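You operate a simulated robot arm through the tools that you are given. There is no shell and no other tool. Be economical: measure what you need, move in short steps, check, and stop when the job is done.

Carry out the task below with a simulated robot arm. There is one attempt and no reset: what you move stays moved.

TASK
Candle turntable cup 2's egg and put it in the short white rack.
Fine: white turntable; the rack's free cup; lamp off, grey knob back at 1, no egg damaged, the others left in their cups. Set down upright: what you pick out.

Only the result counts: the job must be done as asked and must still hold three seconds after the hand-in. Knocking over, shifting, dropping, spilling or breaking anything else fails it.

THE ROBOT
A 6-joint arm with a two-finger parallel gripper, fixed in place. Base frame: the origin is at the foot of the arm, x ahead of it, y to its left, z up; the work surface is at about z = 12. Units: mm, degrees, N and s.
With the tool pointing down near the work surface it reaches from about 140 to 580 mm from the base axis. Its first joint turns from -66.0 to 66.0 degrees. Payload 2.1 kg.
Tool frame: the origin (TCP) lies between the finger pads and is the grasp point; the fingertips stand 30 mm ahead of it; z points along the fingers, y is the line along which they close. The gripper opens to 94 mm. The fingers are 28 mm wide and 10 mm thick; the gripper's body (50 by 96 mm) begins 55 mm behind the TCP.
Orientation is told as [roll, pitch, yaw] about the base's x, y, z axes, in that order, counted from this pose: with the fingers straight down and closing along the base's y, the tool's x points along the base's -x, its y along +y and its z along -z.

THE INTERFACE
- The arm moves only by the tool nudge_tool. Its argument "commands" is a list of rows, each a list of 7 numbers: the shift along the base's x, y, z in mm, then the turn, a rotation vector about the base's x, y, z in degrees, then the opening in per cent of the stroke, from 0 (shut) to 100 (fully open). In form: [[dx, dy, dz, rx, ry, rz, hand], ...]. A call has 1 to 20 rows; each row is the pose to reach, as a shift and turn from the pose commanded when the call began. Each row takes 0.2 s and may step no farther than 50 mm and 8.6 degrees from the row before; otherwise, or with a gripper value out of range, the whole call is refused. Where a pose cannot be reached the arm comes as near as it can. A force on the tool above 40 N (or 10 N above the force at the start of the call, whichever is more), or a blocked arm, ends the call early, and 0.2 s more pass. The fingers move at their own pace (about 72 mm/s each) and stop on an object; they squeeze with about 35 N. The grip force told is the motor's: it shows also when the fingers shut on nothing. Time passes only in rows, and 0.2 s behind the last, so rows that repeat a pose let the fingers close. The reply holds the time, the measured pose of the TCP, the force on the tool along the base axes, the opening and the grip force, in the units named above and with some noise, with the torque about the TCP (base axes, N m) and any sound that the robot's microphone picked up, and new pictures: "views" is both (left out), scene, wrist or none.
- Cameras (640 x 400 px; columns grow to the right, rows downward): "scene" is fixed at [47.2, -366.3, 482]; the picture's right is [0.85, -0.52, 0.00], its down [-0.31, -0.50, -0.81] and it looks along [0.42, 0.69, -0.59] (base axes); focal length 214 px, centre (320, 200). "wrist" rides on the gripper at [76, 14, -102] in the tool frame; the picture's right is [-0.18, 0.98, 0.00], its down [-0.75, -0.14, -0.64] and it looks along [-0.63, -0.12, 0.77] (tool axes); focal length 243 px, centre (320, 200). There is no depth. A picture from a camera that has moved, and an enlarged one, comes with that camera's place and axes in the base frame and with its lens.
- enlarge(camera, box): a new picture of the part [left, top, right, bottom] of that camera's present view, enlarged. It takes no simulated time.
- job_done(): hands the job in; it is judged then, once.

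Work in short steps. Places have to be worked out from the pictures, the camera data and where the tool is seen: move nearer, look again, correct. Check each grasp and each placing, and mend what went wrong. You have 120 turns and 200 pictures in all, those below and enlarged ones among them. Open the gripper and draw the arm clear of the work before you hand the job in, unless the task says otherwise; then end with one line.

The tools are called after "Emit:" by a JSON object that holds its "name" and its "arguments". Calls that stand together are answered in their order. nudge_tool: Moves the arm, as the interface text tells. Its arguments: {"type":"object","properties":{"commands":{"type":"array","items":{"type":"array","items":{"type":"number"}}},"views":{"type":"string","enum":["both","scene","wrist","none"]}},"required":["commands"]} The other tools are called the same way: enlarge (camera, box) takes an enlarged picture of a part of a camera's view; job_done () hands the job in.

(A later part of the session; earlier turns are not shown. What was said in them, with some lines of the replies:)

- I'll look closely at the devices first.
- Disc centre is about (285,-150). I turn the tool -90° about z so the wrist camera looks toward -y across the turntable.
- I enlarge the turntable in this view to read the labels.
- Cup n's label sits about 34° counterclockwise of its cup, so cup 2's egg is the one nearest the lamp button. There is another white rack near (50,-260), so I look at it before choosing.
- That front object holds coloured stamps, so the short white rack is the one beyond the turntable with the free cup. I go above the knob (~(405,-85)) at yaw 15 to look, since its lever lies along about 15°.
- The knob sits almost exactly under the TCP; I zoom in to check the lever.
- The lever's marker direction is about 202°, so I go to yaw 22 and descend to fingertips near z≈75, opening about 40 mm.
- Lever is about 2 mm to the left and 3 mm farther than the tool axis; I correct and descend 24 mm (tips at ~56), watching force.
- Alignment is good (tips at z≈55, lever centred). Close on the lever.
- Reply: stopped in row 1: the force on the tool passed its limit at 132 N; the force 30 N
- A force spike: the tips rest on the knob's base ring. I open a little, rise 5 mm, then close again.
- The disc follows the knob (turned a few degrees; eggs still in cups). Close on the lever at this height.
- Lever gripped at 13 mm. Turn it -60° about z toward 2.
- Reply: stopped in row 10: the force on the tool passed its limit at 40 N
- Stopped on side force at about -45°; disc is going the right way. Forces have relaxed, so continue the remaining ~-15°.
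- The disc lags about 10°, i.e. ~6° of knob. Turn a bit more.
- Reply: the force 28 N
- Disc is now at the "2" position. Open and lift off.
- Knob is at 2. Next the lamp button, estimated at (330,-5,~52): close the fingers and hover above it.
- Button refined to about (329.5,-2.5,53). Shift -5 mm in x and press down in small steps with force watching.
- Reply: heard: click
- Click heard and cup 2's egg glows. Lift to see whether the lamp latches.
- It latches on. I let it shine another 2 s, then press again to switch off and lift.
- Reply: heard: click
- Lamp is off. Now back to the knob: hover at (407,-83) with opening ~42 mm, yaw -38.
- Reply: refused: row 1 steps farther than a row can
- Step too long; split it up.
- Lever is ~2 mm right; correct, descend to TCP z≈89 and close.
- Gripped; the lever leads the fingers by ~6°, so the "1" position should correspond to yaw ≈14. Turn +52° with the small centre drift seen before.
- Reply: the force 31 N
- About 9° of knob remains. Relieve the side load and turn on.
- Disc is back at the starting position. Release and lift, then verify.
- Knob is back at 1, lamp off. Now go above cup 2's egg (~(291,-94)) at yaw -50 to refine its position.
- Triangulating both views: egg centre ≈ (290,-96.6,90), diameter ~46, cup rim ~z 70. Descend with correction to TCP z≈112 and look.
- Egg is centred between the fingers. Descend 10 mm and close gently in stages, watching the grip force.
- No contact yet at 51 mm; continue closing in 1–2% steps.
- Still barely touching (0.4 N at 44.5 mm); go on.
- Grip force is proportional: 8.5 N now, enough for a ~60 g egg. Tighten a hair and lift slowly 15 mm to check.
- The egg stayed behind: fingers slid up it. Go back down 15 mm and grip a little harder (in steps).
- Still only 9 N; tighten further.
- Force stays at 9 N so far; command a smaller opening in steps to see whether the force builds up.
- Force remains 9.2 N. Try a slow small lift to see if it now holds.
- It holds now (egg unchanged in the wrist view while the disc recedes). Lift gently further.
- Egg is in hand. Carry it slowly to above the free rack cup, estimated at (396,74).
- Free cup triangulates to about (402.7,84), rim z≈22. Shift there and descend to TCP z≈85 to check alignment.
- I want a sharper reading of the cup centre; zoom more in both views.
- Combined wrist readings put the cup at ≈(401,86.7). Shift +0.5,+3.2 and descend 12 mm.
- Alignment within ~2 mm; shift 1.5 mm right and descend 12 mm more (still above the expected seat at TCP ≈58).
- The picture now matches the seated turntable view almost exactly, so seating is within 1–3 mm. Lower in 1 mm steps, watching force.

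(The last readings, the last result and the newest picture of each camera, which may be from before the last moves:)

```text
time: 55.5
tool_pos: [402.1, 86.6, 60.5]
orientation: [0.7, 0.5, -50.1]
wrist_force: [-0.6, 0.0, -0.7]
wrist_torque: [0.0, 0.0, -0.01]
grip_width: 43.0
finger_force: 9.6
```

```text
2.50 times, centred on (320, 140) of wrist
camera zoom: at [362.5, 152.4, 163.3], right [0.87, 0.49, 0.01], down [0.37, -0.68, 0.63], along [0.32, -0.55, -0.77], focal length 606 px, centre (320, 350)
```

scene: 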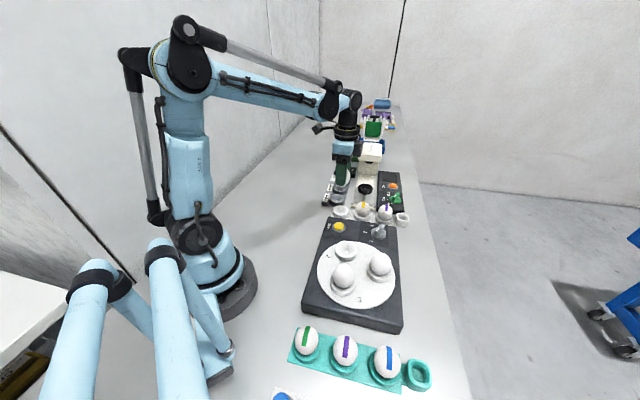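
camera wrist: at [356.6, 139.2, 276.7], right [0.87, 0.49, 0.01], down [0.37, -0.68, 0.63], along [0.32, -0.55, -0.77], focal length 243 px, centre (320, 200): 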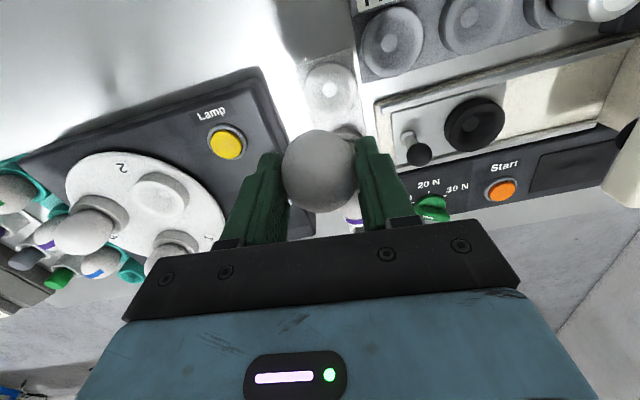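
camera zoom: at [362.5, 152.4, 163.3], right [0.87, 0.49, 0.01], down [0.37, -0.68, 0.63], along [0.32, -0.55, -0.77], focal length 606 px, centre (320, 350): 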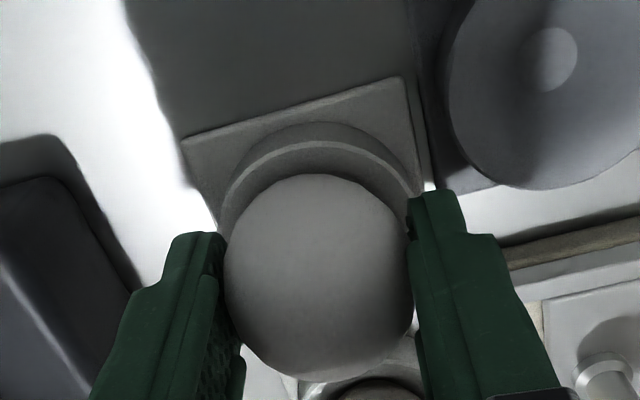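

No contact yet (0 N). Continue 1 mm at a time.

Emit:
{"name": "nudge_tool", "arguments": {"commands": [[0, 0, -1, 0, 0, 0, 37], [0, 0, -2, 0, 0, 0, 37], [0, 0, -2, 0, 0, 0, 37]], "views": "none"}}

Emit:
{"name": "enlarge", "arguments": {"camera": "wrist", "box": [220, 60, 420, 220]}}

```text
time: 56.4
tool_pos: [403.5, 87.0, 59.7]
orientation: [0.7, 0.4, -50.1]
wrist_force: [3.5, -4.7, 4.0]
wrist_torque: [-0.15, -0.11, 0.04]
grip_width: 43.0
finger_force: 8.8
```

```text
2.50 times, centred on (320, 140) of wrist
camera zoom: at [362.6, 152.1, 161.5], right [0.87, 0.49, 0.01], down [0.37, -0.68, 0.64], along [0.32, -0.55, -0.77], focal length 606 px, centre (320, 350)
```

zoom: 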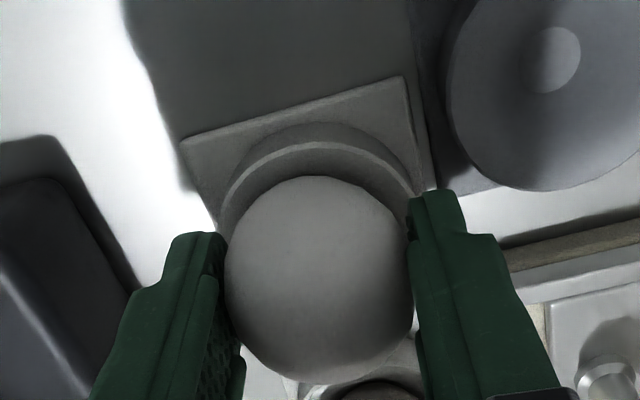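

Contact: 4 N up with a side push along (+0.6,-0.8), so the egg touches the cup's camera-side slope. Shift 1.7 mm that way and lower 1 mm.

Emit:
{"name": "nudge_tool", "arguments": {"commands": [[0.6, -0.8, 0, 0, 0, 0, 37], [1.1, -1.4, 0, 0, 0, 0, 37], [1.1, -1.4, -1, 0, 0, 0, 37], [1.1, -1.4, -1, 0, 0, 0, 37]], "views": "none"}}

```text
time: 57.4
tool_pos: [403.9, 85.9, 58.1]
orientation: [0.7, 0.6, -50.1]
wrist_force: [-0.2, -0.2, -0.9]
wrist_torque: [0.01, -0.03, 0.02]
grip_width: 43.0
finger_force: 9.0
```

Force vanished; lower another millimetre or two.

Emit:
{"name": "nudge_tool", "arguments": {"commands": [[0, 0, -0.7, 0, 0, 0, 37], [0, 0, -1.4, 0, 0, 0, 37], [0, 0, -1.4, 0, 0, 0, 37]], "views": "none"}}

Emit:
{"name": "enlarge", "arguments": {"camera": "scene", "box": [325, 180, 381, 222]}}

```text
time: 58.1
tool_pos: [404.5, 85.4, 56.7]
orientation: [0.7, 0.4, -50.1]
wrist_force: [3.0, -3.2, 4.4]
wrist_torque: [-0.1, -0.08, 0.02]
grip_width: 43.0
finger_force: 9.1
```

```text
9.52 times, centred on (353, 201) of scene
camera zoom: at [47.2, -366.3, 482.0], right [0.85, -0.52, 0.0], down [-0.31, -0.5, -0.81], along [0.42, 0.69, -0.59], focal length 2043 px, centre (6, 190)
```

zoom: 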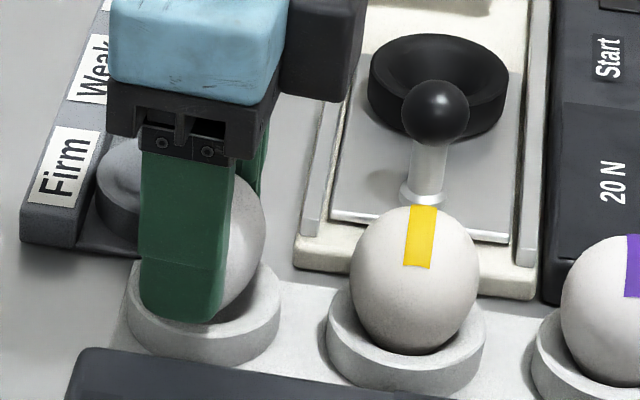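

Same side push again; shift another 1.7 mm along (+0.6,-0.8) and lower once more.

Emit:
{"name": "nudge_tool", "arguments": {"commands": [[0.6, -0.8, 0, 0, 0, 0, 37], [1.1, -1.3, 0, 0, 0, 0, 37], [1.1, -1.3, -0.8, 0, 0, 0, 37], [1.1, -1.3, -0.8, 0, 0, 0, 37]], "views": "none"}}

Emit:
{"name": "enlarge", "arguments": {"camera": "wrist", "box": [220, 60, 420, 220]}}

```text
time: 59.1
tool_pos: [404.8, 84.6, 55.7]
orientation: [0.7, 0.5, -50.1]
wrist_force: [-0.6, 0.9, -0.1]
wrist_torque: [0.02, -0.04, -0.02]
grip_width: 42.9
finger_force: 9.2
```

```text
2.50 times, centred on (320, 140) of wrist
camera zoom: at [364.9, 150.0, 158.2], right [0.87, 0.49, 0.01], down [0.37, -0.68, 0.63], along [0.32, -0.55, -0.77], focal length 606 px, centre (320, 350)
```

zoom: 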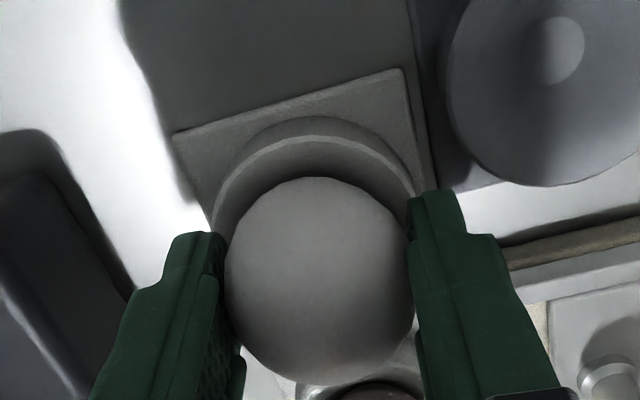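

Gap between rim and egg now matches the seated turntable picture. Shift 1 mm left and lower until light contact.

Emit:
{"name": "nudge_tool", "arguments": {"commands": [[-0.8, -0.5, 0, 0, 0, 0, 37], [-0.8, -0.5, -0.8, 0, 0, 0, 37], [-0.8, -0.5, -1.2, 0, 0, 0, 37], [-0.8, -0.5, -1.2, 0, 0, 0, 37]], "views": "none"}}

```text
time: 60.1
tool_pos: [403.5, 84.7, 55.2]
orientation: [0.6, 0.4, -50.1]
wrist_force: [3.6, -2.4, 5.7]
wrist_torque: [-0.06, -0.11, 0.04]
grip_width: 43.1
finger_force: 9.3
```

Contact again (5.7 N up, side push smaller). One more small shift and lower.

Emit:
{"name": "nudge_tool", "arguments": {"commands": [[0.6, -0.5, 0, 0, 0, 0, 37], [1.1, -0.9, 0, 0, 0, 0, 37], [1.1, -0.9, -0.7, 0, 0, 0, 37], [1.1, -0.9, -0.7, 0, 0, 0, 37]], "views": "none"}}

Emit:
{"name": "enlarge", "arguments": {"camera": "scene", "box": [325, 180, 381, 222]}}

```text
time: 61.1
tool_pos: [405.6, 83.8, 52.9]
orientation: [0.6, 0.5, -50.1]
wrist_force: [1.8, 2.9, 2.2]
wrist_torque: [0.13, -0.07, -0.04]
grip_width: 42.9
finger_force: 9.1
```

```text
9.52 times, centred on (353, 201) of scene
camera zoom: at [47.2, -366.3, 482.0], right [0.85, -0.52, 0.0], down [-0.31, -0.5, -0.81], along [0.42, 0.69, -0.59], focal length 2043 px, centre (6, 190)
```

zoom: 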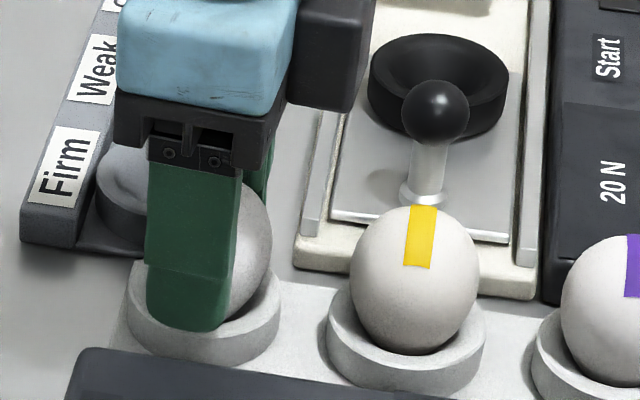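

The egg appears seated like its neighbours. Open only slightly (to ~46 mm) so the fingertips don't press the rim, and check.

Emit:
{"name": "nudge_tool", "arguments": {"commands": [[0, 0, 0, 0, 0, 0, 45.5], [0, 0, 0, 0, 0, 0, 47], [0, 0, 0, 0, 0, 0, 48.5], [0, 0, 0, 0, 0, 0, 48.5]], "views": "none"}}

Emit:
{"name": "enlarge", "arguments": {"camera": "wrist", "box": [220, 60, 420, 220]}}

Emit:
{"name": "enlarge", "arguments": {"camera": "scene", "box": [325, 180, 381, 222]}}

```text
time: 62.1
tool_pos: [405.1, 83.0, 54.0]
orientation: [0.7, 0.5, -50.1]
wrist_force: [-0.8, -0.8, -0.8]
wrist_torque: [-0.03, 0.0, 0.01]
grip_width: 45.5
finger_force: 0.1
```

```text
2.50 times, centred on (320, 140) of wrist
camera zoom: at [365.4, 148.5, 155.8], right [0.87, 0.49, 0.01], down [0.37, -0.68, 0.63], along [0.32, -0.55, -0.77], focal length 606 px, centre (320, 350)
```

zoom: 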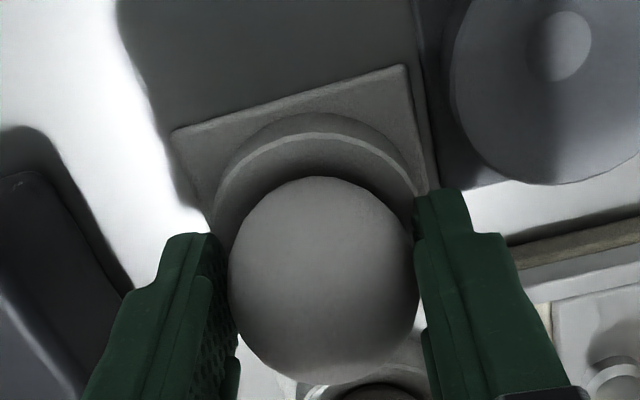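

```text
9.52 times, centred on (353, 201) of scene
camera zoom: at [47.2, -366.3, 482.0], right [0.85, -0.52, 0.0], down [-0.31, -0.5, -0.81], along [0.42, 0.69, -0.59], focal length 2043 px, centre (6, 190)
```

zoom: 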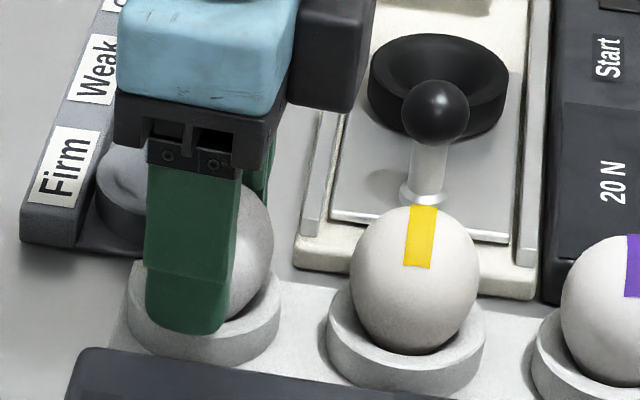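

Egg is free and standing. Rise in small steps, opening a bit more as the tips clear the rim.

Emit:
{"name": "nudge_tool", "arguments": {"commands": [[0, 0, 2, 0, 0, 0, 49], [0, 0, 5, 0, 0, 0, 50], [0, 0, 8, 0, 0, 0, 55], [0, 0, 14, 0, 0, 0, 58], [0, 0, 25, 0, 0, 0, 60], [0, 0, 40, 0, 0, 0, 62], [0, 0, 65, 0, 0, 0, 62], [0, 0, 95, 0, 0, 0, 62]]}}

Emit:
{"name": "enlarge", "arguments": {"camera": "scene", "box": [325, 180, 381, 222]}}

Emit:
{"name": "enlarge", "arguments": {"camera": "wrist", "box": [220, 40, 420, 200]}}

```text
time: 64.0
tool_pos: [403.7, 83.5, 150.9]
orientation: [0.6, 0.5, -50.2]
wrist_force: [0.4, -0.2, -0.4]
wrist_torque: [0.03, -0.02, -0.04]
grip_width: 58.4
finger_force: 0.0
camera wrist: at [364.2, 148.9, 251.9], right [0.87, 0.49, 0.01], down [0.37, -0.68, 0.63], along [0.32, -0.55, -0.77], focal length 243 px, centre (320, 200)
```

scene: 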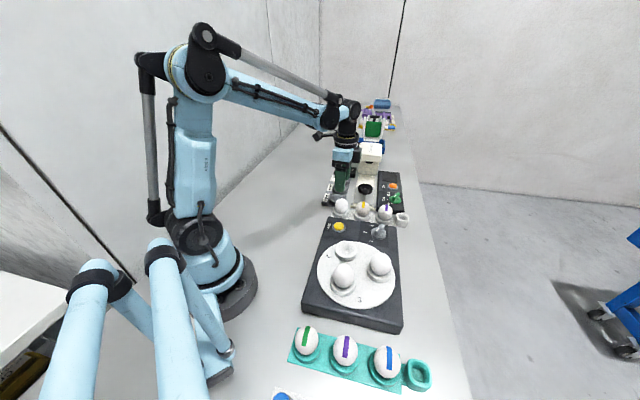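
wrist: 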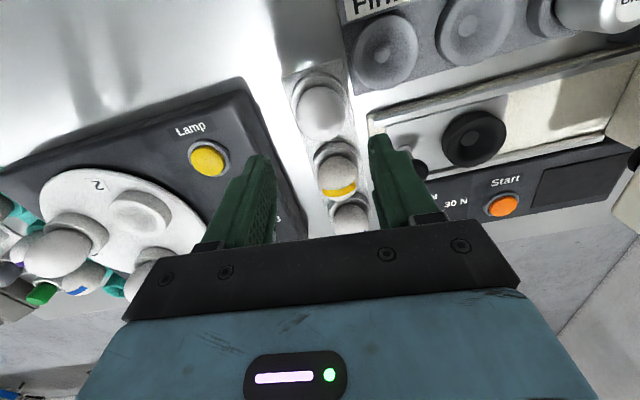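

```text
9.52 times, centred on (353, 201) of scene
camera zoom: at [47.2, -366.3, 482.0], right [0.85, -0.52, 0.0], down [-0.31, -0.5, -0.81], along [0.42, 0.69, -0.59], focal length 2043 px, centre (6, 190)
```

zoom: 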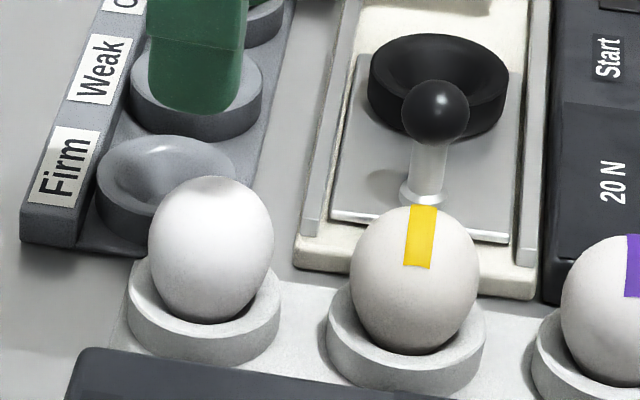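

```text
2.50 times, centred on (320, 120) of wrist
camera zoom: at [364.2, 148.9, 251.9], right [0.87, 0.49, 0.01], down [0.37, -0.68, 0.63], along [0.32, -0.55, -0.77], focal length 606 px, centre (320, 400)
```

zoom: 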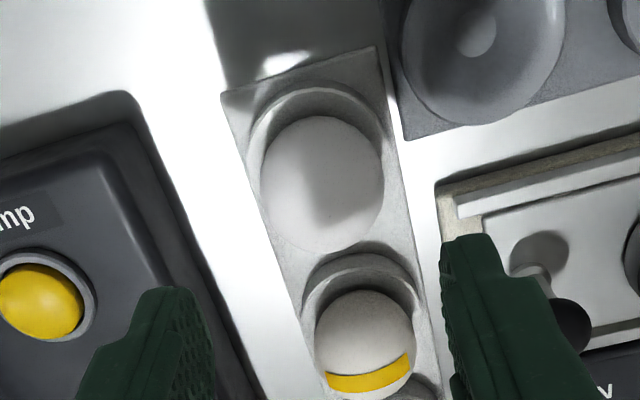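

The egg stands upright in the free cup. Draw the arm up and away, then do a final check of knob, lamp and eggs.

Emit:
{"name": "nudge_tool", "arguments": {"commands": [[0, 0, 30, 0, 0, 0, 70], [-10, 10, 70, 0, 0, 0, 80], [-30, 30, 110, 0, 0, 0, 90], [-50, 50, 140, 0, 0, 0, 90], [-70, 60, 150, 0, 0, 0, 90], [-70, 60, 150, 0, 0, 0, 90]], "views": "wrist"}}

Emit:
{"name": "enlarge", "arguments": {"camera": "scene", "box": [290, 180, 430, 320]}}

```text
time: 65.3
tool_pos: [335.2, 143.5, 298.7]
orientation: [0.7, 0.5, -50.1]
wrist_force: [-0.1, 0.5, 0.0]
wrist_torque: [-0.01, 0.01, -0.02]
grip_width: 84.5
finger_force: 0.1
camera wrist: at [294.9, 209.1, 400.0], right [0.87, 0.49, 0.01], down [0.37, -0.68, 0.63], along [0.32, -0.55, -0.77], focal length 243 px, centre (320, 200)
```

wrist: 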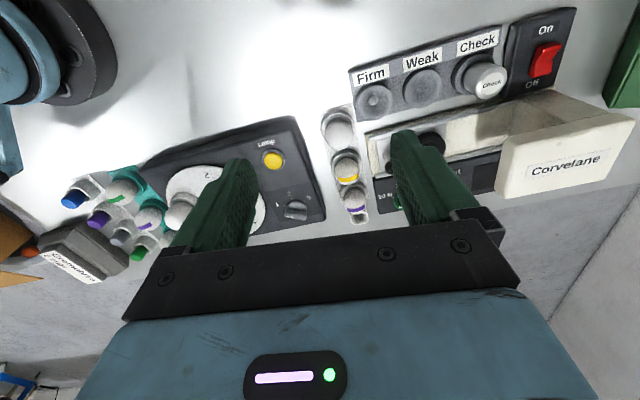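

```text
2.86 times, centred on (360, 250) of scene
camera zoom: at [47.2, -366.3, 482.0], right [0.85, -0.52, 0.0], down [-0.31, -0.5, -0.81], along [0.42, 0.69, -0.59], focal length 613 px, centre (206, 57)
```

zoom: 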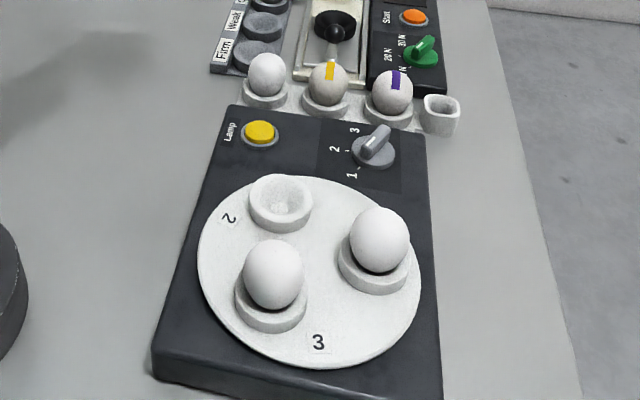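

The disc seems to have moved a degree or two while gripping; I check the knob pointer closely.

Emit:
{"name": "enlarge", "arguments": {"camera": "scene", "box": [355, 210, 405, 250]}}

Emit:
{"name": "enlarge", "arguments": {"camera": "wrist", "box": [260, 180, 330, 230]}}

```text
10.00 times, centred on (380, 230) of scene
camera zoom: at [47.2, -366.3, 482.0], right [0.85, -0.52, 0.0], down [-0.31, -0.5, -0.81], along [0.42, 0.69, -0.59], focal length 2145 px, centre (-280, -100)
```

zoom: 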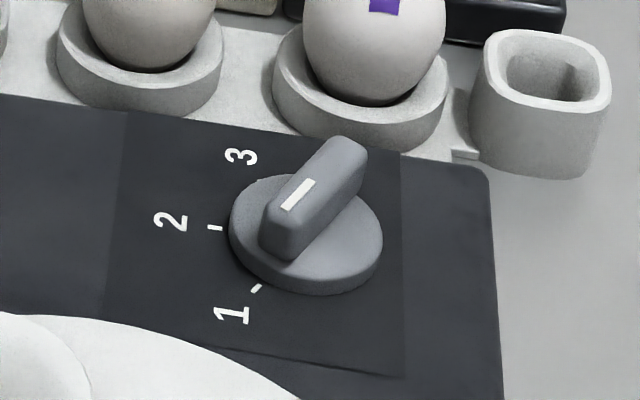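

```text
8.00 times, centred on (295, 205) of wrist
camera zoom: at [294.9, 209.1, 400.0], right [0.87, 0.49, 0.01], down [0.37, -0.68, 0.63], along [0.32, -0.55, -0.77], focal length 1941 px, centre (520, 160)
```

zoom: 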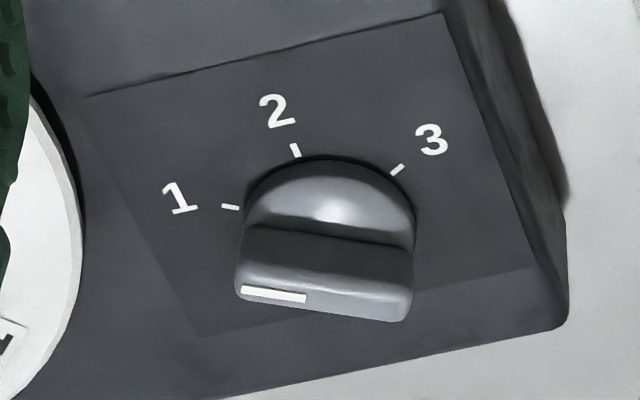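

The pointer lines up with tick 1, the lamp is off, the egg stands upright in the free cup, the other eggs are in theirs, and the arm is clear. I hand in.

Emit:
{"name": "job_done", "arguments": {}}

```text
The job is handed in.
```

I candled cup 2's egg and set it upright in the short white rack's free cup; the job is handed in. The lamp is off, the grey knob is back at 1, and no egg looks damaged, with the others still in their cups.
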